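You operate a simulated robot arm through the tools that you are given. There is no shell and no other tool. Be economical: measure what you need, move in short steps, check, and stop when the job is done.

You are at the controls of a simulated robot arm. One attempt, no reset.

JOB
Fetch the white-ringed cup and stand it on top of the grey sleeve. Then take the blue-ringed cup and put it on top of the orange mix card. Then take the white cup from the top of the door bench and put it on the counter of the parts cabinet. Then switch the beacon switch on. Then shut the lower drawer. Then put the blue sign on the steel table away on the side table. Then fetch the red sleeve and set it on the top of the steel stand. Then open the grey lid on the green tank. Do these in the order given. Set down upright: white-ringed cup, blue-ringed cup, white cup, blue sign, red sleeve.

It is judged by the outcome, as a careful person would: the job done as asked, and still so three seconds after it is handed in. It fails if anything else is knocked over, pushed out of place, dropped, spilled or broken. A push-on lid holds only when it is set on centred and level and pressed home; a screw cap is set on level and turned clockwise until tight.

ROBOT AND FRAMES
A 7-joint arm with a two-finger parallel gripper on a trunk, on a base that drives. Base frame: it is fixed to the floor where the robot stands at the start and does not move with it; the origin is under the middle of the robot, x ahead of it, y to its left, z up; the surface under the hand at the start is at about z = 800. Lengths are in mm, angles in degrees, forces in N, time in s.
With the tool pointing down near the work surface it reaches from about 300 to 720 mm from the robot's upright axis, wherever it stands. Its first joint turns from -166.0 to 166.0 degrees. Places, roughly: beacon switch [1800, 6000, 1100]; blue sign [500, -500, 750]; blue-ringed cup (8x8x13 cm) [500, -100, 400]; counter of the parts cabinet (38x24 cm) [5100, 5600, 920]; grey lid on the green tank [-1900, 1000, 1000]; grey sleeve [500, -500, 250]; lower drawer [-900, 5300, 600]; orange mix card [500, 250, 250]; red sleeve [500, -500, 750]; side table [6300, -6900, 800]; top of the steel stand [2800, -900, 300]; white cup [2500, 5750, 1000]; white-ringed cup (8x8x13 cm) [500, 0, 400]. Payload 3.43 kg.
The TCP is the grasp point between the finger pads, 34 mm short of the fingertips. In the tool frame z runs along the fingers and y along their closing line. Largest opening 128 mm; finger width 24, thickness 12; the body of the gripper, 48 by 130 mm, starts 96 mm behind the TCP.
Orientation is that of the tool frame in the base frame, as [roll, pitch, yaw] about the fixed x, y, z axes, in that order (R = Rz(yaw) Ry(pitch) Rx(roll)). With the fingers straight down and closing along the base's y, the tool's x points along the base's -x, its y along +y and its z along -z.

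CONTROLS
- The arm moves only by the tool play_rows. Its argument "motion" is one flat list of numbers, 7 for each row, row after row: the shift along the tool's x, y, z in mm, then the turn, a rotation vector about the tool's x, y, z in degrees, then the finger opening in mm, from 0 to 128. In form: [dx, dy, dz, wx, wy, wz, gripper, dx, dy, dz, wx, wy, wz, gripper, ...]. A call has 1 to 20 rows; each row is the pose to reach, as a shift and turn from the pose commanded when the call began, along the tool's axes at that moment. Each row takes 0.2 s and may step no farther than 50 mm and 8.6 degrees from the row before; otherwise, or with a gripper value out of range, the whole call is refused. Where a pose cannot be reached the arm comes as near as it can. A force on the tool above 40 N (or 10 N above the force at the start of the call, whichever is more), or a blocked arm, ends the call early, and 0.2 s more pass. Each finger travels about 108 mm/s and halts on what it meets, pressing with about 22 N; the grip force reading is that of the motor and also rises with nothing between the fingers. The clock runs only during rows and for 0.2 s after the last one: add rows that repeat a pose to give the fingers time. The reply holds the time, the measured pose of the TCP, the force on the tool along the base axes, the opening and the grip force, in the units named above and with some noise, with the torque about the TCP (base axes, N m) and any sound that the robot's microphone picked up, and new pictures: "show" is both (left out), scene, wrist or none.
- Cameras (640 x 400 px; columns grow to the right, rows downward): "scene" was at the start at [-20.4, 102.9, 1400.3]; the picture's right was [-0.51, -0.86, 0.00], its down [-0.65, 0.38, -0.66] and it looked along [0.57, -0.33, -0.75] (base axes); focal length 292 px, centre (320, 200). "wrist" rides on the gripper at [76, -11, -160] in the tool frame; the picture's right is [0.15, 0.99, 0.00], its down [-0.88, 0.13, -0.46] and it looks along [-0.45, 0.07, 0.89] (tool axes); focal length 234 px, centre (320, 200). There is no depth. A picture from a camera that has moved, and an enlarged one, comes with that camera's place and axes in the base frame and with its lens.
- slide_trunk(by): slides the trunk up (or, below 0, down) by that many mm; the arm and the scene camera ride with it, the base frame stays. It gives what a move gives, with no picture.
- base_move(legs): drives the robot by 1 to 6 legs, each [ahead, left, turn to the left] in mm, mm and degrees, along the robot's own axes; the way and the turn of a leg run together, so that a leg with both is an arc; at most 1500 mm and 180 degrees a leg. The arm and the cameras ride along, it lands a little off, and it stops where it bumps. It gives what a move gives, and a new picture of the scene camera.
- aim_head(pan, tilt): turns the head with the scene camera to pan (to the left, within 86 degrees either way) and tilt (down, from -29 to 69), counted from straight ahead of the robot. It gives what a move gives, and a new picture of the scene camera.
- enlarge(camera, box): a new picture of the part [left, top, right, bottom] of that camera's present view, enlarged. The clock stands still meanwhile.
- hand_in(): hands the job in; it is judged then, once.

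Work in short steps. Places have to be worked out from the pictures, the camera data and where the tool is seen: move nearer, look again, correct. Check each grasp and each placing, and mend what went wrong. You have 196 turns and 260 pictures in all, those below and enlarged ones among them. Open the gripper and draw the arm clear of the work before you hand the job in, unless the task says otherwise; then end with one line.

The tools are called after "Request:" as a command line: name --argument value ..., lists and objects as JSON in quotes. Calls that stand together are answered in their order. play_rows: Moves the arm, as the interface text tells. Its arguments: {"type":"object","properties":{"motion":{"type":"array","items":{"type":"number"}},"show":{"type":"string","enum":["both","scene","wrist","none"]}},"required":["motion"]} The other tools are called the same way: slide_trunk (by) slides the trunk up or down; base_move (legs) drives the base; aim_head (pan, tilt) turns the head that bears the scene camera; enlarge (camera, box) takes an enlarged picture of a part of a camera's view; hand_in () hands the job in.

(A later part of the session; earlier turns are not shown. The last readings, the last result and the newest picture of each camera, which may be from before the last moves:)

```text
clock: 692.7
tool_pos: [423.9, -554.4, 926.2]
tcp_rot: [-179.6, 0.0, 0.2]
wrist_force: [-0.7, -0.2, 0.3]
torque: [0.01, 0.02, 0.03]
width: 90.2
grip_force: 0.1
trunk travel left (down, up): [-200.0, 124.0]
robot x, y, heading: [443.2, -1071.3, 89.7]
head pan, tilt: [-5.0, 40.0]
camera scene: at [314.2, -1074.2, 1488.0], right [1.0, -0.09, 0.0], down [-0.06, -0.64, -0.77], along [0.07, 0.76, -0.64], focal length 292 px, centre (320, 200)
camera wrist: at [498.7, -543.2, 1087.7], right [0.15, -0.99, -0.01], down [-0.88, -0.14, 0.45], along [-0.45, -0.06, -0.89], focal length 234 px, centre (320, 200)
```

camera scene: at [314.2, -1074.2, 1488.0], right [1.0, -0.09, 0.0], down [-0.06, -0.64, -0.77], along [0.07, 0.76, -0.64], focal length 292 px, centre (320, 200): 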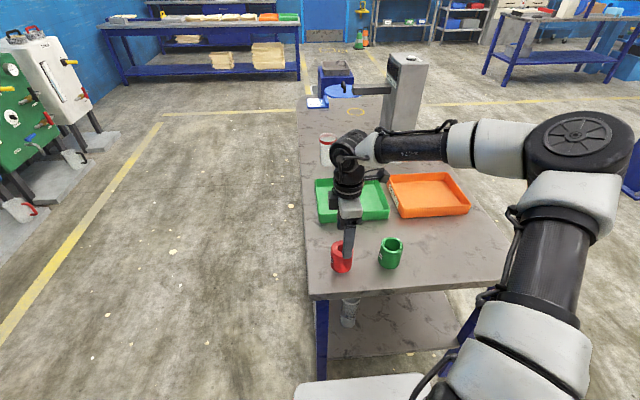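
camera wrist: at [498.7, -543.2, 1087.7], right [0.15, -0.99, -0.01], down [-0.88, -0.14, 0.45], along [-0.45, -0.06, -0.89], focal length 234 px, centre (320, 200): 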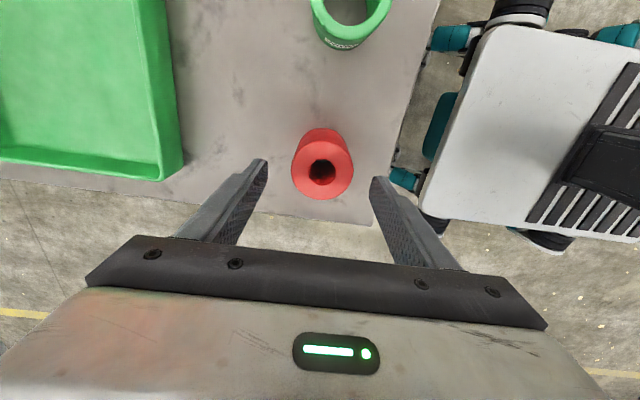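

I lower to z≈884 so that only the fingertips overlap the sleeve's top, then close.

Request:
play_rows --motion '[-4, 0, 20, 0, 0, 0, 90, -4, 0, 36, 0, 0, 0, 90, -4, 0, 42, 0, 0, 0, 90, -4, 0, 42, 0, 0, 0, 90, -4, 0, 42, 0, 0, 0, 60, -4, 0, 42, 0, 0, 0, 40, -4, 0, 42, 0, 0, 0, 30, -4, 0, 42, 0, 0, 0, 30]' --show "wrist"

Request:
enlarge --camera "scene" --box '[300, 180, 400, 290]'

```text
clock: 694.5
tool_pos: [420.6, -553.2, 885.2]
tcp_rot: [-179.5, 0.0, 0.1]
wrist_force: [-1.6, -0.2, 0.6]
torque: [-0.11, 0.04, -0.04]
width: 61.2
grip_force: 21.9
trunk travel left (down, up): [-200.0, 124.0]
robot x, y, heading: [442.5, -1071.7, 89.4]
head pan, tilt: [-5.0, 40.0]
camera wrist: at [495.3, -541.9, 1045.9], right [0.15, -0.99, -0.01], down [-0.88, -0.14, 0.45], along [-0.45, -0.06, -0.89], focal length 234 px, centre (320, 200)
```

wrist: 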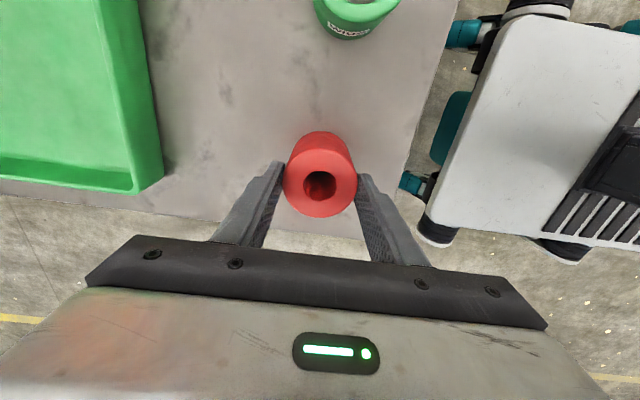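

```text
3.64 times, centred on (350, 235) of scene
camera zoom: at [314.2, -1074.3, 1488.0], right [1.0, -0.09, 0.0], down [-0.06, -0.64, -0.77], along [0.07, 0.76, -0.64], focal length 1061 px, centre (211, 73)
```

zoom: 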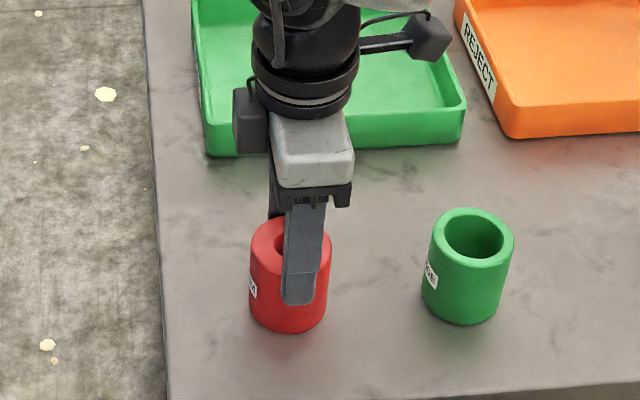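

Comparing finger and sleeve, the overlap is ~30 mm; I regrip 20 mm higher so only ~12 mm overlaps.

Request:
play_rows --motion '[0, 0, 0, 0, 0, 0, 75, 0, 0, 0, 0, 0, 0, 80, 0, 0, -12, 0, 0, 0, 80, 0, 0, -21, 0, 0, 0, 80, 0, 0, -21, 0, 0, 0, 80, 0, 0, -21, 0, 0, 0, 55, 0, 0, -21, 0, 0, 0, 40, 0, 0, -21, 0, 0, 0, 30, 0, 0, -21, 0, 0, 0, 30]' --show "wrist"

Request:
enlarge --camera "scene" --box '[300, 180, 400, 290]'

```text
clock: 696.5
tool_pos: [420.9, -553.4, 907.3]
tcp_rot: [-179.4, -0.1, 0.2]
wrist_force: [-0.8, 0.0, 0.1]
torque: [-0.03, 0.0, 0.02]
width: 30.1
grip_force: 0.0
trunk travel left (down, up): [-200.0, 124.0]
robot x, y, heading: [442.9, -1068.0, 89.6]
head pan, tilt: [-5.0, 40.0]
camera wrist: at [495.5, -541.7, 1066.6], right [0.15, -0.99, -0.01], down [-0.88, -0.14, 0.45], along [-0.45, -0.06, -0.89], focal length 234 px, centre (320, 200)
```

wrist: 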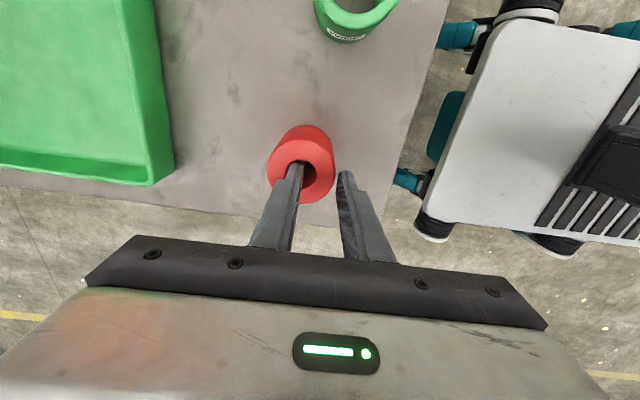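

```text
3.64 times, centred on (350, 235) of scene
camera zoom: at [314.2, -1074.3, 1488.0], right [1.0, -0.09, 0.0], down [-0.06, -0.64, -0.77], along [0.07, 0.76, -0.64], focal length 1061 px, centre (211, 73)
```

zoom: 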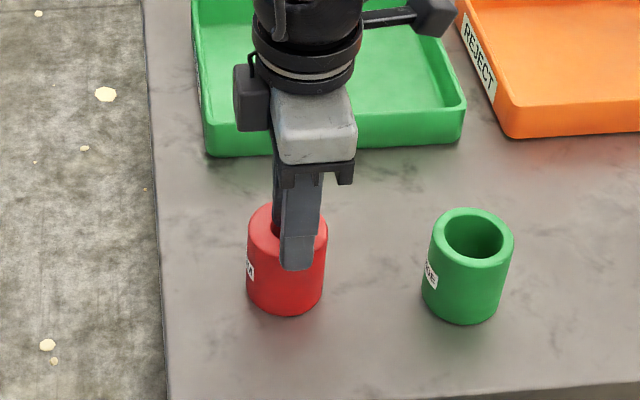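

The fingertips passed above the sleeve and nudged it ~20 mm (still upright), so its top is at ≈862 and the earlier grip height was right. I rise, open, recentre at (423,-534).

Request:
play_rows --motion '[0, 0, -15, 0, 0, 0, 30, 0, 0, -30, 0, 0, 0, 60, 0, 0, -30, 0, 0, 0, 90, 2, -10, -30, 0, 0, 0, 90, 2, -19, -30, 0, 0, 0, 90, 2, -19, -30, 0, 0, 0, 90]' --show "wrist"

```text
clock: 697.9
tool_pos: [421.3, -534.7, 935.6]
tcp_rot: [-179.5, -0.1, 0.1]
wrist_force: [0.2, -0.1, -0.2]
torque: [0.03, -0.02, 0.0]
width: 89.9
grip_force: 0.1
trunk travel left (down, up): [-200.0, 124.0]
robot x, y, heading: [441.9, -1072.5, 89.4]
head pan, tilt: [-5.0, 40.0]
camera wrist: at [497.3, -523.1, 1096.6], right [0.15, -0.99, -0.01], down [-0.88, -0.14, 0.45], along [-0.45, -0.06, -0.89], focal length 234 px, centre (320, 200)
```

wrist: 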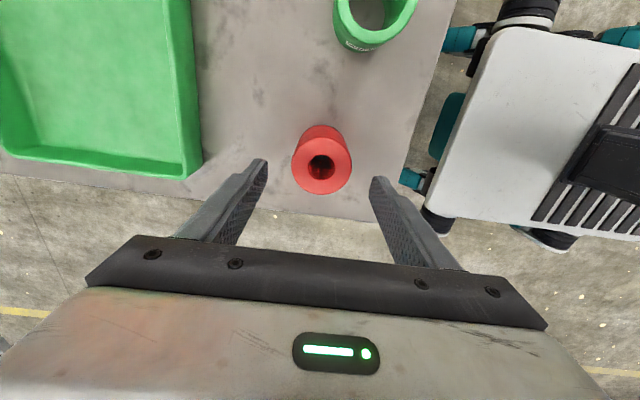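

Centred again. Lower to z≈884, close, and lift slightly to test.

Request:
play_rows --motion '[0, 0, 25, 0, 0, 0, 90, 0, 0, 45, 0, 0, 0, 90, 0, 0, 51, 0, 0, 0, 90, 0, 0, 51, 0, 0, 0, 90, 0, 0, 51, 0, 0, 0, 65, 0, 0, 51, 0, 0, 0, 45, 0, 0, 51, 0, 0, 0, 30, 0, 0, 51, 0, 0, 0, 30, 0, 0, 35, 0, 0, 0, 30, 0, 0, 10, 0, 0, 0, 30, 0, 0, 10, 0, 0, 0, 30]' --show "wrist"

Request:
enlarge --camera "scene" --box '[300, 170, 400, 280]'

```text
clock: 700.3
tool_pos: [422.2, -535.3, 925.9]
tcp_rot: [-179.4, 0.0, 0.1]
wrist_force: [0.3, -0.2, -1.0]
torque: [-0.01, 0.01, -0.01]
width: 61.5
grip_force: 22.3
trunk travel left (down, up): [-200.0, 124.0]
robot x, y, heading: [444.3, -1073.6, 89.8]
head pan, tilt: [-5.0, 40.0]
camera wrist: at [497.3, -522.5, 1086.3], right [0.15, -0.99, -0.01], down [-0.88, -0.14, 0.45], along [-0.45, -0.06, -0.89], focal length 234 px, centre (320, 200)
```

wrist: 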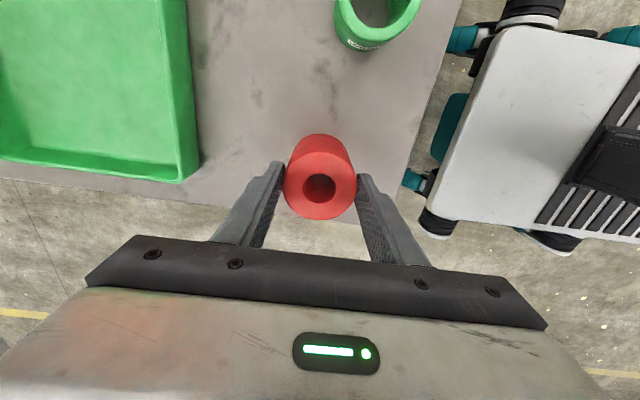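

```text
3.64 times, centred on (350, 225) of scene
camera zoom: at [314.2, -1074.3, 1488.0], right [1.0, -0.09, 0.0], down [-0.06, -0.64, -0.77], along [0.07, 0.76, -0.64], focal length 1061 px, centre (211, 109)
```

zoom: 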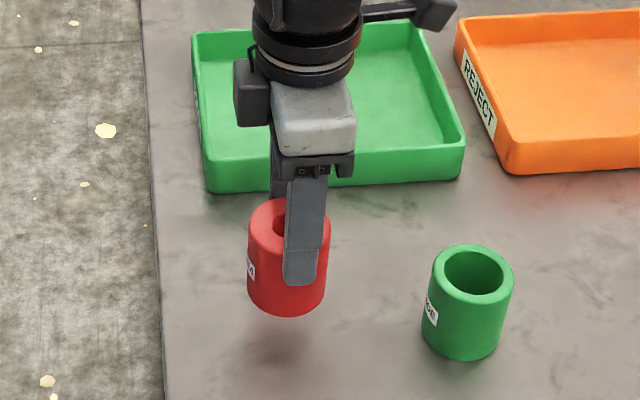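

Held firmly. I back off, turn, and drive toward the steel stand, stopping short.

Request:
base_move --legs '[[-250, 0, 0], [0, 0, -90], [1400, 430, 0], [180, 0, 0]]'

Request:
play_rows --motion '[0, -33, 0, 0, 0, 0, 30, 0, -66, 0, 0, 0, 0, 30, 0, -100, 0, 0, 0, 0, 30, 0, -100, 45, 0, 0, 0, 30, 0, -100, 90, 0, 0, 0, 30, 0, -100, 135, 0, 0, 0, 30]' --show "wrist"

```text
clock: 714.0
tool_pos: [2568.8, -899.5, 925.1]
tcp_rot: [-179.5, 0.0, -90.5]
wrist_force: [-0.4, -0.2, -1.5]
torque: [0.02, -0.01, 0.03]
width: 61.4
grip_force: 21.9
trunk travel left (down, up): [-200.0, 124.0]
robot x, y, heading: [2029.0, -918.5, -0.8]
head pan, tilt: [-5.0, 40.0]
camera scene: at [2029.7, -780.9, 1488.0], right [-0.1, -0.99, 0.0], down [-0.64, 0.07, -0.77], along [0.76, -0.08, -0.64], focal length 292 px, centre (320, 200)
```

scene: 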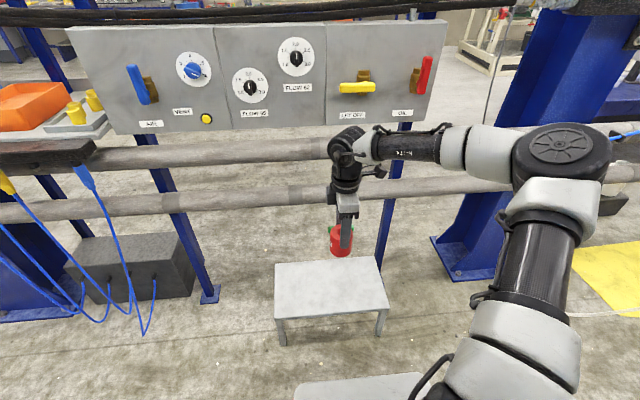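

```text
clock: 715.4
tool_pos: [2669.5, -900.6, 790.9]
tcp_rot: [-179.5, -0.1, -90.5]
wrist_force: [0.2, -0.2, -1.9]
torque: [0.02, 0.03, -0.01]
width: 61.4
grip_force: 21.4
trunk travel left (down, up): [-200.0, 124.0]
robot x, y, heading: [2030.5, -917.5, -0.7]
head pan, tilt: [-5.0, 40.0]
camera wrist: at [2678.5, -975.0, 951.5], right [-0.99, -0.14, -0.01], down [-0.13, 0.88, 0.45], along [-0.05, 0.45, -0.89], focal length 234 px, centre (320, 200)
```

wrist: 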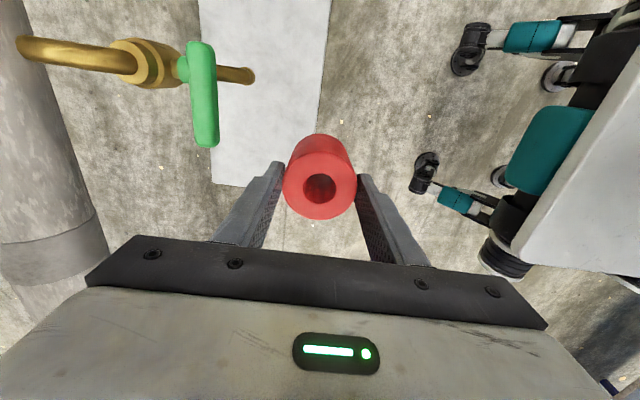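

Wrong sign – I moved outward; I see a green valve near (2787,-950,709) to keep away from. I pull the hand back 200 mm, lower trunk and arm in front of the stand.

Request:
play_rows --motion '[0, 40, 0, 0, 0, 0, 30, 0, 80, 0, 0, 0, 0, 30, 0, 120, 0, 0, 0, 0, 30, 0, 160, 0, 0, 0, 0, 30, 0, 200, 0, 0, 0, 0, 30]' --show "none"

Request:
slide_trunk --by -200

Request:
base_move --legs '[[0, 135, 0.6]]'

Request:
play_rows --motion '[0, 0, 40, 0, 0, 0, 30, 0, 0, 80, 0, 0, 0, 30, 0, 0, 120, 0, 0, 0, 30, 0, 0, 150, 0, 0, 0, 30, 0, 0, 150, 0, 0, 0, 30]' --show "both"

```text
clock: 716.6
tool_pos: [2469.5, -898.2, 789.9]
tcp_rot: [-179.5, -0.1, -90.5]
wrist_force: [0.2, 0.7, -1.5]
torque: [0.0, 0.02, 0.0]
width: 61.2
grip_force: 22.4
trunk travel left (down, up): [-200.0, 124.0]
robot x, y, heading: [2031.1, -914.5, -0.8]
head pan, tilt: [-5.0, 40.0]
```

```text
clock: 718.8
tool_pos: [2469.2, -899.2, 589.9]
tcp_rot: [-179.5, -0.1, -90.7]
wrist_force: [0.3, 0.3, -1.5]
torque: [0.03, 0.03, 0.04]
width: 60.9
grip_force: 21.5
trunk travel left (down, up): [0.0, 324.0]
robot x, y, heading: [2029.1, -919.0, -0.8]
head pan, tilt: [-5.0, 40.0]
```

```text
clock: 720.8
tool_pos: [2471.3, -758.3, 588.7]
tcp_rot: [-179.5, -0.1, -90.1]
wrist_force: [0.3, 0.0, -0.7]
torque: [0.0, -0.01, 0.02]
width: 61.1
grip_force: 22.0
trunk travel left (down, up): [0.0, 324.0]
robot x, y, heading: [2032.3, -780.8, 0.0]
head pan, tilt: [-5.0, 40.0]
camera scene: at [2029.6, -646.2, 1288.0], right [-0.09, -1.0, 0.0], down [-0.64, 0.06, -0.77], along [0.76, -0.07, -0.64], focal length 292 px, centre (320, 200)
```

scene: 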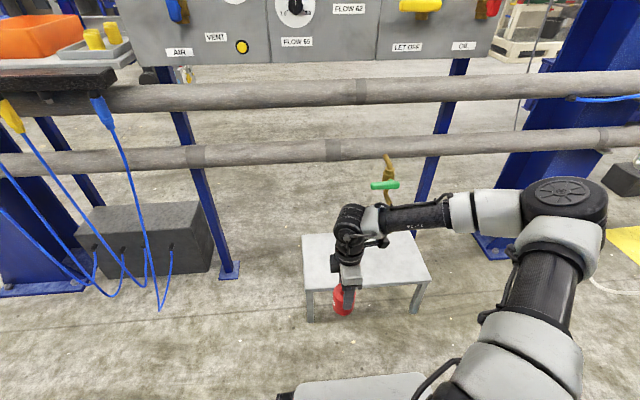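

```text
clock: 722.0
tool_pos: [2470.8, -759.7, 439.0]
tcp_rot: [-179.6, -0.1, -90.0]
wrist_force: [-0.1, -0.1, -1.5]
torque: [0.01, -0.01, 0.02]
width: 61.1
grip_force: 21.8
trunk travel left (down, up): [0.0, 324.0]
robot x, y, heading: [2031.7, -779.7, -0.4]
head pan, tilt: [-5.0, 40.0]
camera scene: at [2029.6, -646.2, 1288.0], right [-0.09, -1.0, 0.0], down [-0.64, 0.06, -0.77], along [0.76, -0.07, -0.64], focal length 292 px, centre (320, 200)
camera wrist: at [2481.7, -833.5, 599.8], right [-0.99, -0.15, -0.01], down [-0.13, 0.88, 0.45], along [-0.06, 0.45, -0.89], focal length 234 px, centre (320, 200)
```

scene: 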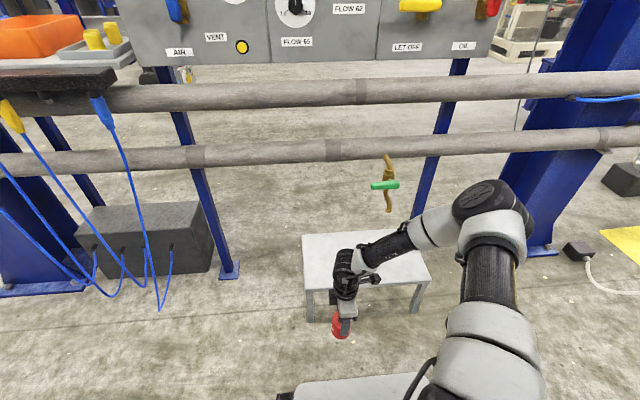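
wrist: 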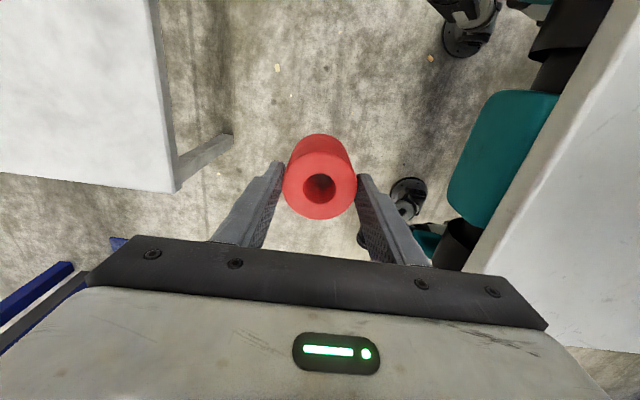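

Base front is only ~260 mm ahead, plenty of room. I drive 280 mm ahead so the sleeve hangs over the stand's left-front part.

Request:
base_move --legs '[[280, 0, 0]]'

Request:
enlarge --camera "wrist" --box '[0, 0, 640, 400]'

```text
clock: 723.9
tool_pos: [2751.2, -760.7, 439.8]
tcp_rot: [-179.5, 0.0, -90.0]
wrist_force: [0.0, 0.0, -1.6]
torque: [-0.02, -0.01, 0.0]
width: 61.1
grip_force: 21.9
trunk travel left (down, up): [0.0, 324.0]
robot x, y, heading: [2313.1, -785.6, -0.1]
head pan, tilt: [-5.0, 40.0]
camera scene: at [2308.8, -647.3, 1288.0], right [-0.09, -1.0, 0.0], down [-0.64, 0.06, -0.77], along [0.76, -0.07, -0.64], focal length 292 px, centre (320, 200)
```

scene: 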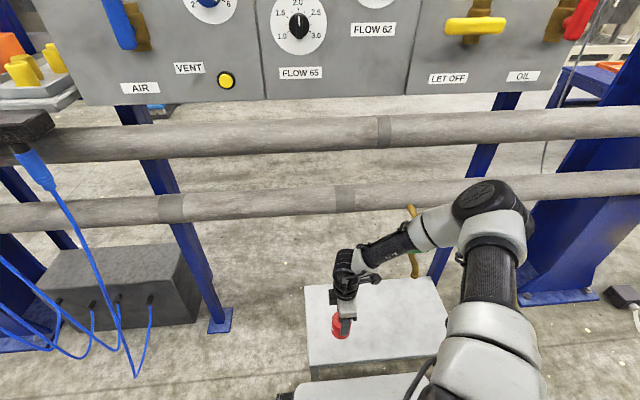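

```text
1.00 times, centred on (320, 200) of wrist (not enlarged: the box is as wide or as high as the picture)
camera zoom: at [2761.0, -834.6, 600.2], right [-0.99, -0.15, -0.01], down [-0.14, 0.88, 0.45], along [-0.06, 0.45, -0.89], focal length 234 px, centre (320, 200)
```

zoom: 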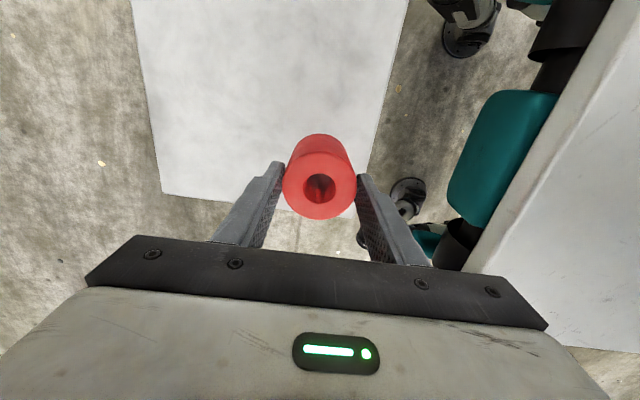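

The sleeve is ~75 mm inside both edges. I lower as far as the arm allows.

Request:
play_rows --motion '[0, 0, 20, 0, 0, 0, 30, 0, 0, 35, 0, 0, 0, 30, 0, 0, 45, 0, 0, 0, 30, 0, 0, 55, 0, 0, 0, 30, 0, 0, 55, 0, 0, 0, 30]' --show "wrist"

Request:
enlarge --camera "scene" --box '[290, 270, 400, 380]'

```text
clock: 725.1
tool_pos: [2752.0, -761.0, 400.6]
tcp_rot: [-179.5, -0.2, -90.0]
wrist_force: [-0.7, -0.6, -1.2]
torque: [0.02, 0.01, 0.02]
width: 60.9
grip_force: 21.5
out of reach, approached as far as the arm can: row 3, 4, 5
trunk travel left (down, up): [0.0, 324.0]
robot x, y, heading: [2312.2, -784.1, -0.1]
head pan, tilt: [-5.0, 40.0]
camera wrist: at [2761.1, -834.9, 561.2], right [-0.99, -0.15, -0.01], down [-0.13, 0.88, 0.45], along [-0.06, 0.45, -0.89], focal length 234 px, centre (320, 200)
```

wrist: 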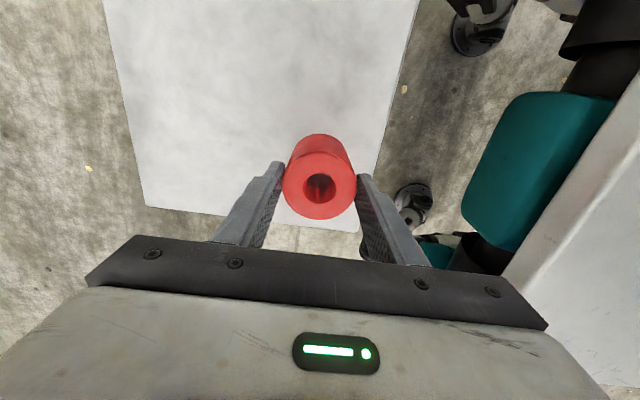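

```text
3.64 times, centred on (345, 325) of scene
camera zoom: at [2308.9, -647.3, 1288.0], right [-0.09, -1.0, 0.0], down [-0.64, 0.06, -0.77], along [0.76, -0.07, -0.64], focal length 1061 px, centre (229, -254)
```

zoom: 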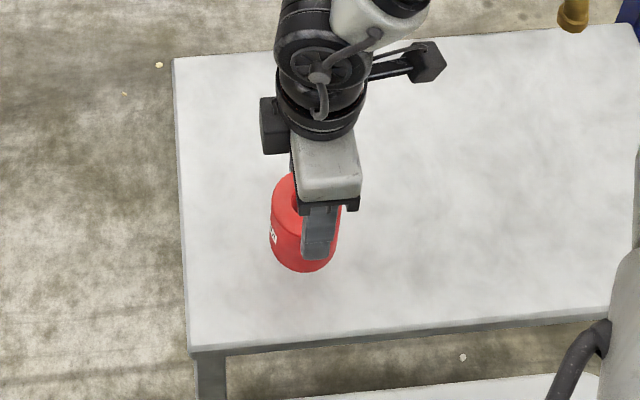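

The arm is at its lowest; the sleeve hangs level a few centimetres above the stand. I release it by opening symmetrically and check.

Request:
play_rows --motion '[0, 0, 0, 0, 0, 0, 72, 0, 0, 0, 0, 0, 0, 80, 0, 0, 0, 0, 0, 0, 80, 0, 0, 0, 0, 0, 0, 80]' --show "wrist"

Request:
enlarge --camera "scene" --box '[290, 270, 400, 380]'

```text
clock: 726.1
tool_pos: [2751.7, -761.2, 400.4]
tcp_rot: [-179.5, -0.1, -90.0]
wrist_force: [-0.3, -0.2, -0.1]
torque: [0.01, 0.03, 0.01]
width: 80.2
grip_force: 0.0
trunk travel left (down, up): [0.0, 324.0]
robot x, y, heading: [2312.2, -783.7, -0.2]
head pan, tilt: [-5.0, 40.0]
camera wrist: at [2761.1, -834.9, 561.3], right [-0.99, -0.15, -0.01], down [-0.13, 0.88, 0.45], along [-0.06, 0.45, -0.89], focal length 234 px, centre (320, 200)
```

wrist: 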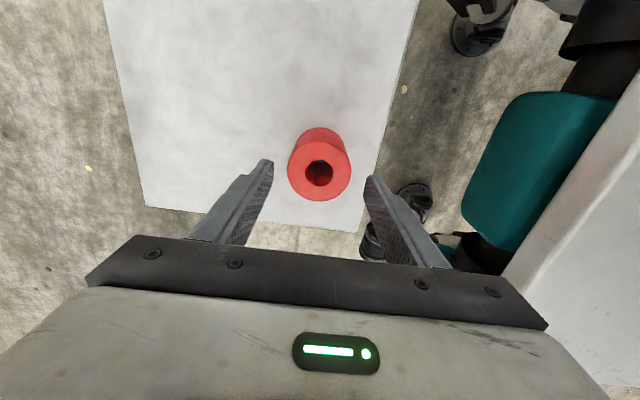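

```text
3.64 times, centred on (345, 325) of scene
camera zoom: at [2308.8, -647.3, 1288.0], right [-0.09, -1.0, 0.0], down [-0.64, 0.06, -0.77], along [0.76, -0.07, -0.64], focal length 1061 px, centre (229, -254)
```

zoom: 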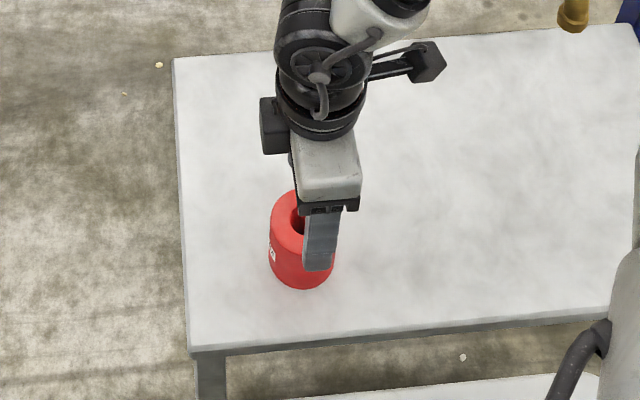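

It landed upright at once (only a small drop). I raise the hand and back away.

Request:
play_rows --motion '[0, 0, -20, 0, 0, 0, 84, 0, 0, -60, 0, 0, 0, 84, 0, 0, -100, 0, 0, 0, 84, 0, 0, -130, 0, 0, 0, 84]' --show "none"

Request:
base_move --legs '[[-450, 0, 0]]'

Request:
enlarge --camera "scene" --box '[260, 180, 440, 300]'

```text
clock: 727.1
tool_pos: [2748.6, -761.5, 531.1]
tcp_rot: [-179.4, -0.1, -89.9]
wrist_force: [-0.4, 0.2, 0.3]
torque: [0.0, 0.03, 0.03]
width: 84.2
grip_force: 0.1
trunk travel left (down, up): [0.0, 324.0]
robot x, y, heading: [2310.0, -780.3, -0.5]
head pan, tilt: [-5.0, 40.0]
```

```text
clock: 729.8
tool_pos: [2303.2, -759.9, 530.4]
tcp_rot: [-179.4, -0.1, -90.0]
wrist_force: [-0.5, 0.3, -0.6]
torque: [0.0, -0.01, -0.01]
width: 84.1
grip_force: 0.1
trunk travel left (down, up): [0.0, 324.0]
robot x, y, heading: [1864.4, -779.3, -0.1]
head pan, tilt: [-5.0, 40.0]
camera scene: at [1861.3, -645.6, 1288.0], right [-0.09, -1.0, 0.0], down [-0.64, 0.06, -0.77], along [0.76, -0.07, -0.64], focal length 292 px, centre (320, 200)
```

scene: 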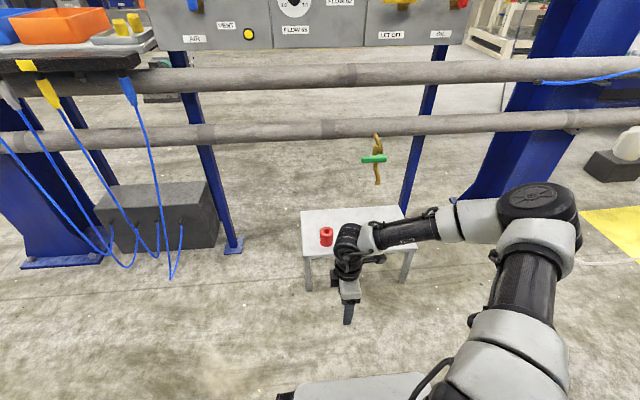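

```text
3.33 times, centred on (350, 240) of scene
camera zoom: at [1861.3, -645.6, 1288.0], right [-0.09, -1.0, 0.0], down [-0.64, 0.06, -0.77], along [0.76, -0.07, -0.64], focal length 972 px, centre (220, 67)
```

zoom: 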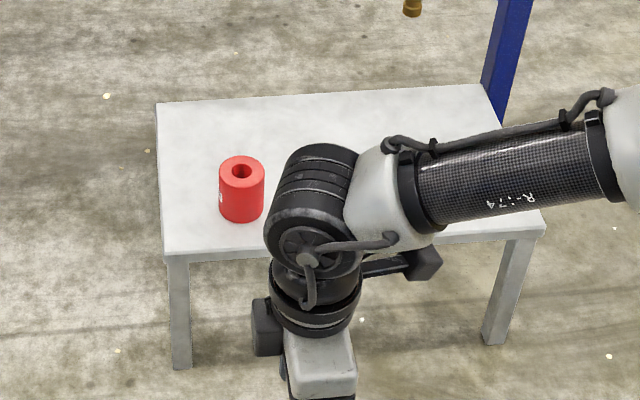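

Red sleeve is upright on the stand. Last item: the grey lid on the green tank. Raise the trunk and drive round to face the tanks.

Request:
slide_trunk --by 320

Request:
base_move --legs '[[0, -540, 0], [-1400, 0, 0], [-1150, 0, 0], [0, 0, 180], [0, -1200, 0], [0, -1100, 0]]'

Request:
aim_head --pan 0 --tilt 25

```text
clock: 733.0
tool_pos: [2302.4, -759.4, 848.7]
tcp_rot: [-179.6, -0.1, -89.8]
wrist_force: [-0.4, -0.3, -0.5]
torque: [0.0, 0.0, 0.01]
width: 84.0
grip_force: 0.1
trunk travel left (down, up): [-320.0, 4.0]
robot x, y, heading: [1862.4, -780.2, -0.0]
head pan, tilt: [-5.0, 40.0]
```

```text
clock: 780.0
tool_pos: [-1058.5, 953.6, 849.1]
tcp_rot: [-179.4, -0.1, 89.2]
wrist_force: [0.0, -0.1, -0.7]
torque: [0.02, 0.0, 0.02]
width: 83.9
grip_force: 0.0
trunk travel left (down, up): [-320.0, 4.0]
robot x, y, heading: [-618.8, 968.9, 178.8]
head pan, tilt: [-5.0, 40.0]
camera scene: at [-614.8, 837.9, 1608.0], right [0.11, 0.99, 0.0], down [0.64, -0.07, -0.77], along [-0.76, 0.08, -0.64], focal length 292 px, centre (320, 200)
```

scene: 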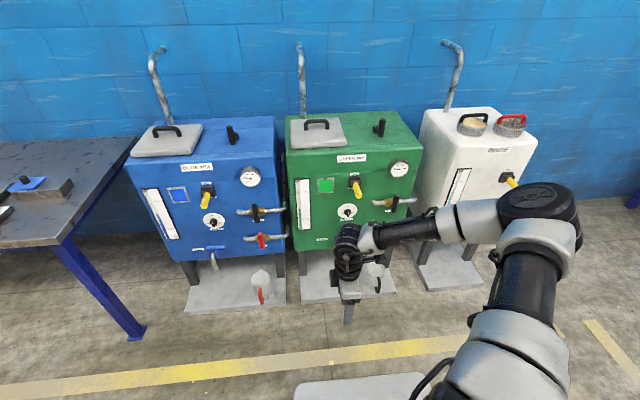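

```text
clock: 780.8
tool_pos: [-1060.2, 953.2, 848.3]
tcp_rot: [-179.4, -0.2, 89.1]
wrist_force: [0.2, -0.2, 1.0]
torque: [-0.02, 0.01, -0.01]
width: 83.9
grip_force: 0.1
trunk travel left (down, up): [-320.0, 4.0]
robot x, y, heading: [-619.8, 969.3, 179.1]
head pan, tilt: [0.0, 25.0]
camera scene: at [-622.3, 830.7, 1631.3], right [0.02, 1.0, 0.0], down [0.42, -0.01, -0.91], along [-0.91, 0.02, -0.42], focal length 292 px, centre (320, 200)
```

scene: 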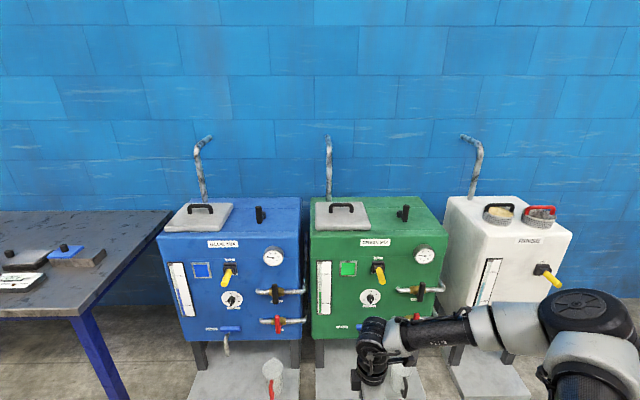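

Request:
enlarge --camera "scene" --box '[290, 180, 460, 300]'

Request:
enlarge --camera "scene" --box '[300, 190, 390, 245]'

```text
3.33 times, centred on (375, 240) of scene
camera zoom: at [-622.3, 830.7, 1631.3], right [0.02, 1.0, 0.0], down [0.42, -0.01, -0.91], along [-0.91, 0.02, -0.42], focal length 972 px, centre (137, 67)
```

zoom: 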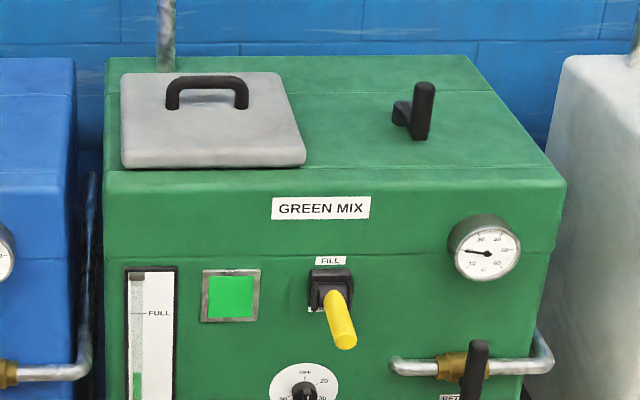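

```text
7.11 times, centred on (345, 218) of scene
camera zoom: at [-622.3, 830.7, 1631.3], right [0.02, 1.0, 0.0], down [0.42, -0.01, -0.91], along [-0.91, 0.02, -0.42], focal length 2074 px, centre (142, 76)
```

zoom: 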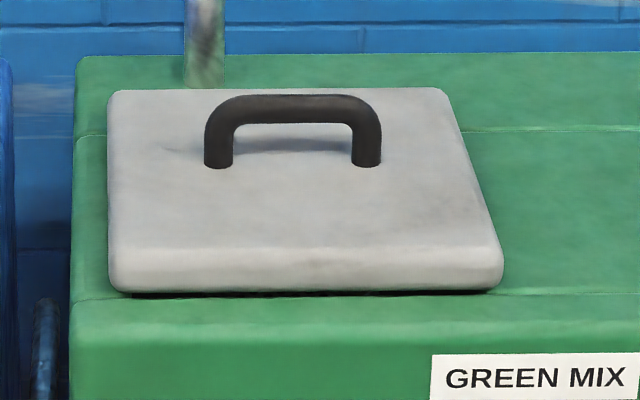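

The lid is a slab with a centred handle (bar along y) at ≈(-1836,957). I raise the hand to z≈1170 and drive closer.

Request:
play_rows --motion '[0, 0, -45, 0, 0, 0, 84, 0, 0, -90, 0, 0, 0, 84, 0, 0, -135, 0, 0, 0, 84, 0, 0, -180, 0, 0, 0, 84, 0, 0, -225, 0, 0, 0, 84, 0, 0, -270, 0, 0, 0, 84, 0, 0, -320, 0, 0, 0, 84]' --show "none"

Request:
base_move --legs '[[560, 0, 0.9]]'

Request:
enlarge --camera "wrist" --box '[0, 0, 640, 400]'

```text
clock: 782.4
tool_pos: [-1056.1, 954.1, 1170.5]
tcp_rot: [-179.6, -0.1, 89.3]
wrist_force: [0.8, 0.7, -0.3]
torque: [-0.01, 0.02, 0.0]
width: 84.0
grip_force: 0.1
trunk travel left (down, up): [-320.0, 4.0]
robot x, y, heading: [-619.7, 964.9, 178.9]
head pan, tilt: [0.0, 25.0]
```

```text
clock: 785.6
tool_pos: [-1615.6, 954.1, 1170.1]
tcp_rot: [-179.4, -0.1, 90.0]
wrist_force: [-0.2, -0.8, 0.5]
torque: [0.01, -0.01, 0.0]
width: 84.2
grip_force: 0.0
trunk travel left (down, up): [-320.0, 4.0]
robot x, y, heading: [-1179.5, 970.9, 179.6]
head pan, tilt: [0.0, 25.0]
camera scene: at [-1179.5, 837.4, 1631.3], right [0.01, 1.0, 0.0], down [0.42, 0.0, -0.91], along [-0.91, 0.0, -0.42], focal length 292 px, centre (320, 200)
```

scene: 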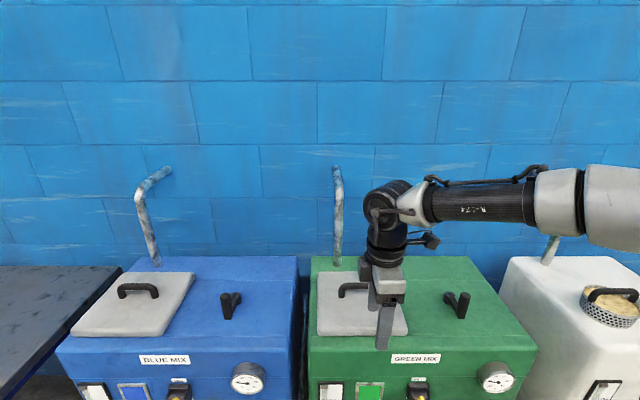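

```text
1.00 times, centred on (320, 200) of wrist (not enlarged: the box is as wide or as high as the picture)
camera zoom: at [-1625.9, 1031.1, 1330.8], right [0.99, 0.15, -0.01], down [0.13, -0.88, 0.45], along [0.06, -0.45, -0.89], focal length 234 px, centre (320, 200)
```

zoom: 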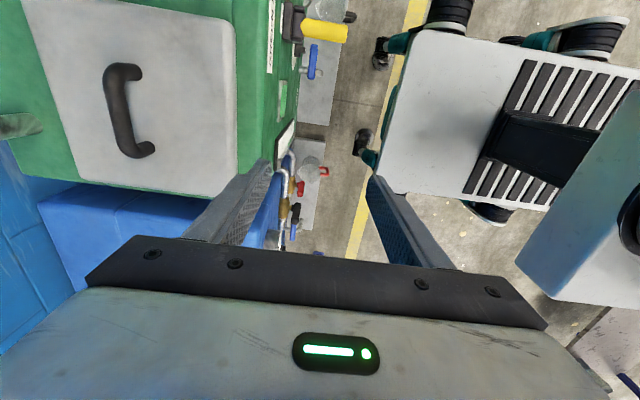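

Handle centre ≈(-1846,960). I drive 60 mm more and move the hand above it.

Request:
base_move --legs '[[60, 0, 0]]'

Request:
play_rows --motion '[1, -42, 0, 0, 0, 0, 70, 2, -84, 0, 0, 0, 0, 60, 3, -126, 0, 0, 0, 0, 60, 4, -166, 0, 0, 0, 0, 60, 4, -166, 25, 0, 0, 0, 60, 4, -166, 25, 0, 0, 0, 60]' --show "both"

```text
clock: 786.4
tool_pos: [-1635.4, 955.0, 1171.1]
tcp_rot: [-179.5, -0.2, 89.8]
wrist_force: [-0.7, -0.1, -1.1]
torque: [0.01, 0.07, 0.04]
width: 84.3
grip_force: 0.1
trunk travel left (down, up): [-320.0, 4.0]
robot x, y, heading: [-1198.4, 971.2, 179.8]
head pan, tilt: [0.0, 25.0]
stopped in leg 1: the robot was blocked; the commanded pose is now the measured one
camera scene: at [-1199.6, 837.5, 1631.3], right [0.01, 1.0, 0.0], down [0.42, 0.0, -0.91], along [-0.91, 0.0, -0.42], focal length 292 px, centre (320, 200)
```

scene: 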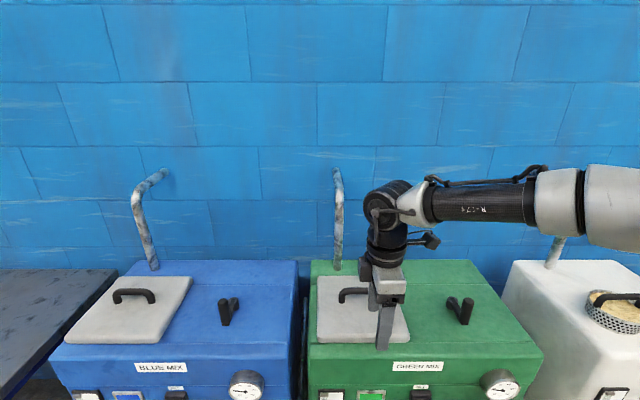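

```text
clock: 787.8
tool_pos: [-1804.3, 959.4, 1146.8]
tcp_rot: [-179.5, -0.1, 89.8]
wrist_force: [0.3, -0.1, -0.5]
torque: [0.02, -0.02, -0.02]
width: 59.9
grip_force: 0.0
trunk travel left (down, up): [-320.0, 4.0]
robot x, y, heading: [-1198.1, 976.0, 179.6]
head pan, tilt: [0.0, 25.0]
camera scene: at [-1200.7, 837.5, 1631.3], right [0.01, 1.0, 0.0], down [0.42, 0.0, -0.91], along [-0.91, 0.0, -0.42], focal length 292 px, centre (320, 200)
camera wrist: at [-1813.7, 1036.8, 1307.6], right [0.99, 0.14, -0.01], down [0.13, -0.88, 0.45], along [0.06, -0.45, -0.89], focal length 234 px, centre (320, 200)
```

scene: 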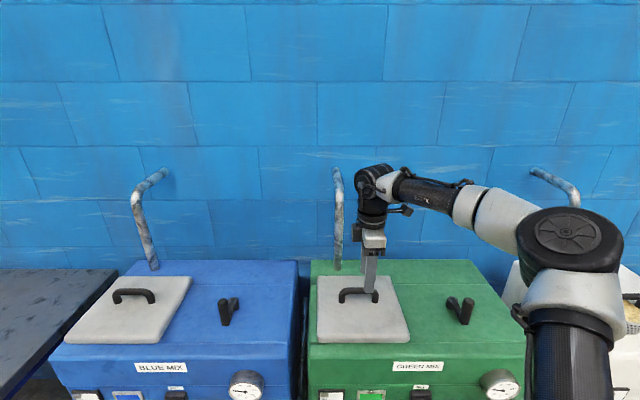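
wrist: 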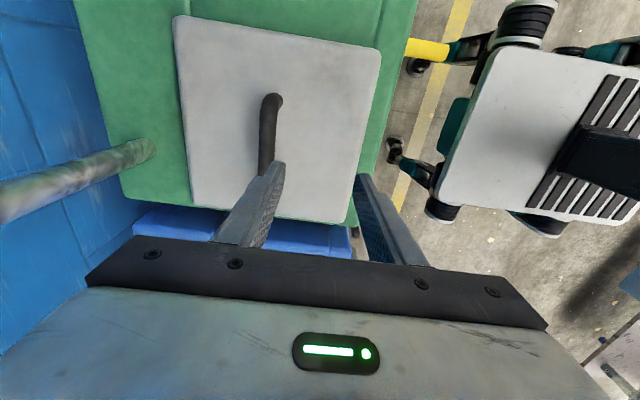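

The base touched the tank's plinth; I back off 15 mm. Handle bar centre ≈(-1864,960); I shift the hand over it and look.

Request:
base_move --legs '[[-15, 0, 0]]'

Request:
play_rows --motion '[0, -37, 0, 0, 0, 0, 60, 0, -74, 0, 0, 0, 0, 60, 0, -74, 25, 0, 0, 0, 60, 0, -74, 25, 0, 0, 0, 60]' --show "both"

Request:
enlarge --camera "scene" --box '[300, 220, 430, 360]'

```text
clock: 788.6
tool_pos: [-1788.4, 959.3, 1147.1]
tcp_rot: [-179.5, 0.0, 90.0]
wrist_force: [-0.3, -0.2, 0.2]
torque: [-0.01, 0.04, -0.04]
width: 60.0
grip_force: 0.0
trunk travel left (down, up): [-320.0, 4.0]
robot x, y, heading: [-1187.0, 975.3, 179.7]
head pan, tilt: [0.0, 25.0]
camera scene: at [-1185.3, 837.4, 1631.3], right [0.01, 1.0, 0.0], down [0.42, 0.0, -0.91], along [-0.91, 0.0, -0.42], focal length 292 px, centre (320, 200)
```

scene: 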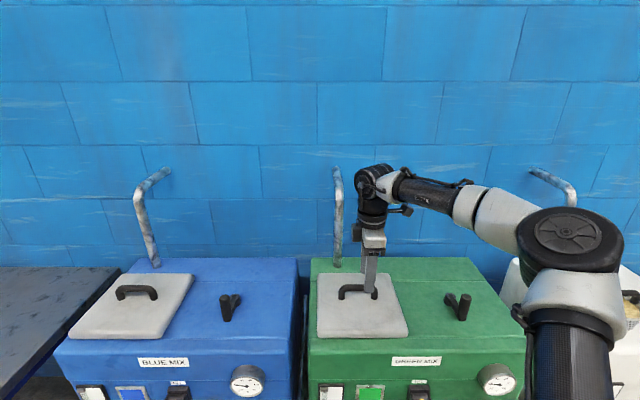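

```text
clock: 789.6
tool_pos: [-1862.9, 960.7, 1122.2]
tcp_rot: [-179.7, -0.1, 89.9]
wrist_force: [0.7, 0.3, 0.5]
torque: [0.02, -0.02, -0.01]
width: 59.9
grip_force: 0.1
trunk travel left (down, up): [-320.0, 4.0]
robot x, y, heading: [-1185.8, 970.2, 179.8]
head pan, tilt: [0.0, 25.0]
camera scene: at [-1185.8, 837.5, 1631.3], right [0.01, 1.0, 0.0], down [0.42, 0.0, -0.91], along [-0.91, 0.0, -0.42], focal length 292 px, centre (320, 200)
camera wrist: at [-1872.9, 1037.2, 1283.7], right [0.99, 0.15, -0.01], down [0.13, -0.88, 0.45], along [0.06, -0.45, -0.89], focal length 234 px, centre (320, 200)
```

scene: 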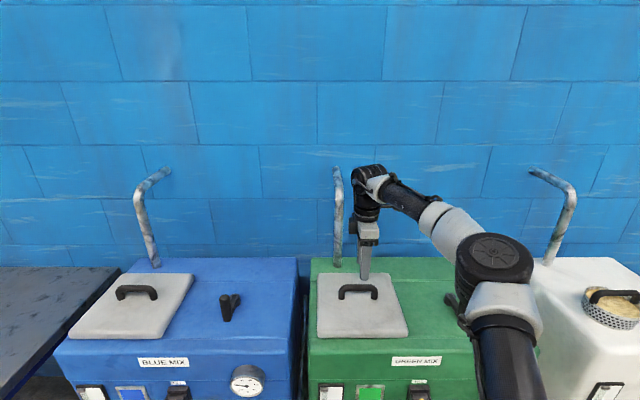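
wrist: 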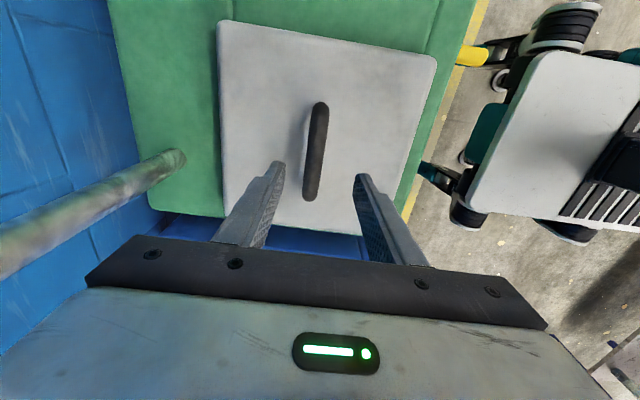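

```text
refused: no pictures are left
```

Pictures are used up, so I go on by measured poses and forces. Triangulated: handle bar top z≈1020 at x≈-1870, y≈962. I shift 6 mm, lower to z≈1016 and close on the bar.

Request:
play_rows --motion '[0, -6, 40, 0, 0, 0, 60, 0, -6, 75, 0, 0, 0, 60, 0, -6, 95, 0, 0, 0, 60, 0, -6, 106, 0, 0, 0, 60, 0, -6, 106, 0, 0, 0, 60, 0, -6, 106, 0, 0, 0, 30, 0, -6, 106, 0, 0, 0, 5, 0, -6, 106, 0, 0, 0, 0, 0, -6, 106, 0, 0, 0, 0]' --show "none"

```text
clock: 791.6
tool_pos: [-1870.3, 959.8, 1017.9]
tcp_rot: [-179.4, -0.1, 89.9]
wrist_force: [3.5, -0.8, 12.1]
torque: [-0.21, 0.02, 0.16]
width: 19.8
grip_force: 45.2
trunk travel left (down, up): [-320.0, 4.0]
robot x, y, heading: [-1186.0, 975.3, 180.1]
head pan, tilt: [0.0, 25.0]
no pictures are left
```

The bar is gripped (19.8 mm). I lift 12 mm slowly and read forces to learn whether it is hinged.

Request:
play_rows --motion '[0, 0, -4, 0, 0, 0, 0, 0, 0, -8, 0, 0, 0, 0, 0, 0, -12, 0, 0, 0, 0, 0, 0, -12, 0, 0, 0, 0]' --show "none"

```text
clock: 792.6
tool_pos: [-1872.9, 960.0, 1026.9]
tcp_rot: [-179.5, -0.2, 89.9]
wrist_force: [-18.3, -3.0, -24.3]
torque: [0.21, -0.52, 0.24]
width: 19.8
grip_force: 44.6
trunk travel left (down, up): [-320.0, 4.0]
robot x, y, heading: [-1183.0, 974.9, 179.7]
head pan, tilt: [0.0, 25.0]
no pictures are left
```

The reaction (toward −x as I lift) shows a hinge at the back. I follow an arc about (x≈-1977, z≈962) to ~30°, leaning the hand slightly, and read the forces.

Request:
play_rows --motion '[0, -8.8, -2.3, 2, 0, 0, 0, 0, -13.9, -9, 4, 0, 0, 0, 0, -19.5, -15.3, 7, 0, 0, 0, 0, -25.5, -21.2, 9, 0, 0, 0, 0, -33.6, -28, 12, 0, 0, 0, 0, -42.3, -34, 15, 0, 0, 0, 0, -42.3, -34, 15, 0, 0, 0]' --show "none"

```text
clock: 793.8
tool_pos: [-1897.9, 961.4, 1062.3]
tcp_rot: [-167.9, -0.2, 89.9]
wrist_force: [18.7, 2.8, 16.6]
torque: [-0.02, -0.26, 0.11]
width: 19.8
grip_force: 44.8
trunk travel left (down, up): [-320.0, 4.0]
robot x, y, heading: [-1185.9, 974.0, 179.5]
head pan, tilt: [0.0, 25.0]
stopped in row 6: the force on the tool passed its limit at 43 N (the readings are from after the stop); the commanded pose is now the measured one
no pictures are left
```

At this angle the force is purely radial (tangential ≈0), so the lid is not falling back; the hinge lies a bit further back. I continue along a corrected arc.

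Request:
play_rows --motion '[0, 1.9, -2.5, 0, 0, 0, 0, 0, -5.2, -8.1, 2, 0, 0, 0, 0, -15.5, -15.5, 4, 0, 0, 0, 0, -26.2, -22.2, 6, 0, 0, 0, 0, -26.2, -22.2, 6, 0, 0, 0]' --show "none"

```text
clock: 795.0
tool_pos: [-1922.8, 960.6, 1084.6]
tcp_rot: [-162.0, -0.1, 89.9]
wrist_force: [3.9, 0.6, -12.0]
torque: [0.19, -0.21, 0.02]
width: 19.6
grip_force: 45.1
trunk travel left (down, up): [-320.0, 4.0]
robot x, y, heading: [-1184.1, 975.5, 179.8]
head pan, tilt: [0.0, 25.0]
no pictures are left
```

Refit: hinge ≈(-2011,961), radius 151, now ~33° open. I continue along this arc to ~56°, leaning the hand back further to stay in reach.

Request:
play_rows --motion '[0, -8, 1.2, 1, 0, 0, 0, 0, -16.2, 2.4, 2.5, 0, 0, 0, 0, -24, 1.2, 4, 0, 0, 0, 0, -31.9, 0, 5, 0, 0, 0, 0, -40, -0.4, 6, 0, 0, 0, 0, -47.6, -0.8, 7.5, 0, 0, 0, 0, -55.5, -0.4, 9, 0, 0, 0, 0, -63.4, 0, 10, 0, 0, 0, 0, -63.4, 0, 10, 0, 0, 0]' --show "none"

```text
clock: 796.6
tool_pos: [-1964.5, 960.3, 1101.2]
tcp_rot: [-154.9, -0.2, 89.9]
wrist_force: [12.0, 3.1, 10.9]
torque: [-0.55, -1.64, 0.35]
width: 19.8
grip_force: 44.9
trunk travel left (down, up): [-320.0, 4.0]
robot x, y, heading: [-1183.9, 978.8, 179.8]
head pan, tilt: [0.0, 25.0]
stopped in row 7: the force on the tool passed its limit at 47 N (the readings are from after the stop); the commanded pose is now the measured one
no pictures are left
```

Stopped at ~50° open. The force history suggests the hinge may hold by friction; I ease the hand back 4 mm (and lean less) to see whether the lid follows by its weight.

Request:
play_rows --motion '[0, 0, 0, -5, 0, 0, 0, 0, 4, -0.5, -5, 0, 0, 0, 0, 4, -0.5, -5, 0, 0, 0]' --show "none"

Request:
play_rows --motion '[0, 4, -0.5, 0, 0, 0, 0, 0, 8, -1, 0, 0, 0, 0, 8, -1, 0, 0, 0, 0]' --show "none"

```text
clock: 797.4
tool_pos: [-1962.4, 959.4, 1099.3]
tcp_rot: [-159.5, -0.2, 89.8]
wrist_force: [0.4, 2.8, 16.3]
torque: [0.49, 0.24, -0.1]
width: 19.4
grip_force: 45.6
trunk travel left (down, up): [-320.0, 4.0]
robot x, y, heading: [-1184.3, 977.8, 180.0]
head pan, tilt: [0.0, 25.0]
no pictures are left
```

```text
refused: motion must hold 7 numbers for each row
```

The lid resists in both directions – a friction hinge, so it should stay where left. I open the fingers and withdraw along the hand axis.

Request:
play_rows --motion '[0, 0, 0, 0, 0, 0, 35, 0, 0, 0, 0, 0, 0, 56, 0, 0, 0, 0, 0, 0, 56, 0, 0, -20, 0, 0, 0, 56, 0, 0, -50, 0, 0, 0, 56, 0, 0, -95, 0, 0, 0, 56, 0, 0, -140, 0, 0, 0, 56]' --show "none"

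```text
clock: 799.0
tool_pos: [-1913.4, 959.7, 1227.3]
tcp_rot: [-159.8, -0.4, 89.8]
wrist_force: [0.1, 0.1, -0.3]
torque: [0.0, -0.01, 0.0]
width: 56.3
grip_force: 0.1
trunk travel left (down, up): [-320.0, 4.0]
robot x, y, heading: [-1187.4, 974.0, 179.8]
head pan, tilt: [0.0, 25.0]
no pictures are left
```

No slam heard. I raise, move back toward the robot, then rotate the hand to point horizontally at the lid's underside with fingers closed.

Request:
play_rows --motion '[0, -7, -19, 0, 0, 0, 40, 0, -14, -38, 0, 0, 0, 20, 0, 26, -52, 0, 0, 0, 0, 0, 66, -66, 0, 0, 0, 0, 0, 106, -81, 0, 0, 0, 0, 0, 146, -95, 0, 0, 0, 0, 0, 186, -109, 0, 0, 0, 0, 0, 226, -124, 0, 0, 0, 0]' --show "none"

Request:
play_rows --motion '[0, 0, 0, 8, 0, 0, 0, 0, 0, 0, 16, 0, 0, 0, 0, 0, 0, 24, 0, 0, 0, 0, 0, 0, 32, 0, 0, 0, 0, 0, 0, 40, 0, 0, 0, 0, 0, 0, 48, 0, 0, 0, 0, 0, 0, 56, 0, 0, 0, 0, 0, 0, 64, 0, 0, 0, 0, 0, 0, 70, 0, 0, 0]' --show "none"

```text
clock: 800.8
tool_pos: [-1657.9, 958.3, 1263.7]
tcp_rot: [-159.7, -0.2, 89.9]
wrist_force: [0.8, 0.4, 0.2]
torque: [0.0, 0.0, 0.02]
width: 0.0
grip_force: 22.1
trunk travel left (down, up): [-320.0, 4.0]
robot x, y, heading: [-1184.1, 978.1, 179.7]
head pan, tilt: [0.0, 25.0]
no pictures are left
```

```text
clock: 802.8
tool_pos: [-1713.8, 961.9, 1340.0]
tcp_rot: [-91.3, -2.7, 90.2]
wrist_force: [0.4, 0.6, -1.1]
torque: [-0.01, -0.02, 0.01]
width: 0.1
grip_force: 21.3
out of reach, approached as far as the arm can: row 4, 5, 6, 7, 8, 9
trunk travel left (down, up): [-320.0, 4.0]
robot x, y, heading: [-1185.5, 976.1, 179.9]
head pan, tilt: [0.0, 25.0]
no pictures are left
```

Hand is horizontal at (-1714,962,1340). I lower it to z≈1115 in front of the raised lid.

Request:
play_rows --motion '[0, 45, 0, 0, 0, 0, 0, 0, 90, 0, 0, 0, 0, 0, 0, 135, 0, 0, 0, 0, 0, 0, 180, 0, 0, 0, 0, 0, 0, 225, 0, 0, 0, 0, 0, 0, 225, 0, 0, 0, 0, 0]' --show "none"

```text
clock: 804.2
tool_pos: [-1723.1, 1001.7, 1263.7]
tcp_rot: [-96.1, -7.3, 91.5]
wrist_force: [0.4, -0.8, -0.4]
torque: [-0.03, -0.01, 0.01]
width: 0.0
grip_force: 21.9
out of reach, approached as far as the arm can: row 1, 2, 3, 4, 5, 6
trunk travel left (down, up): [-320.0, 4.0]
robot x, y, heading: [-1184.5, 973.9, 179.5]
head pan, tilt: [0.0, 25.0]
no pictures are left
```

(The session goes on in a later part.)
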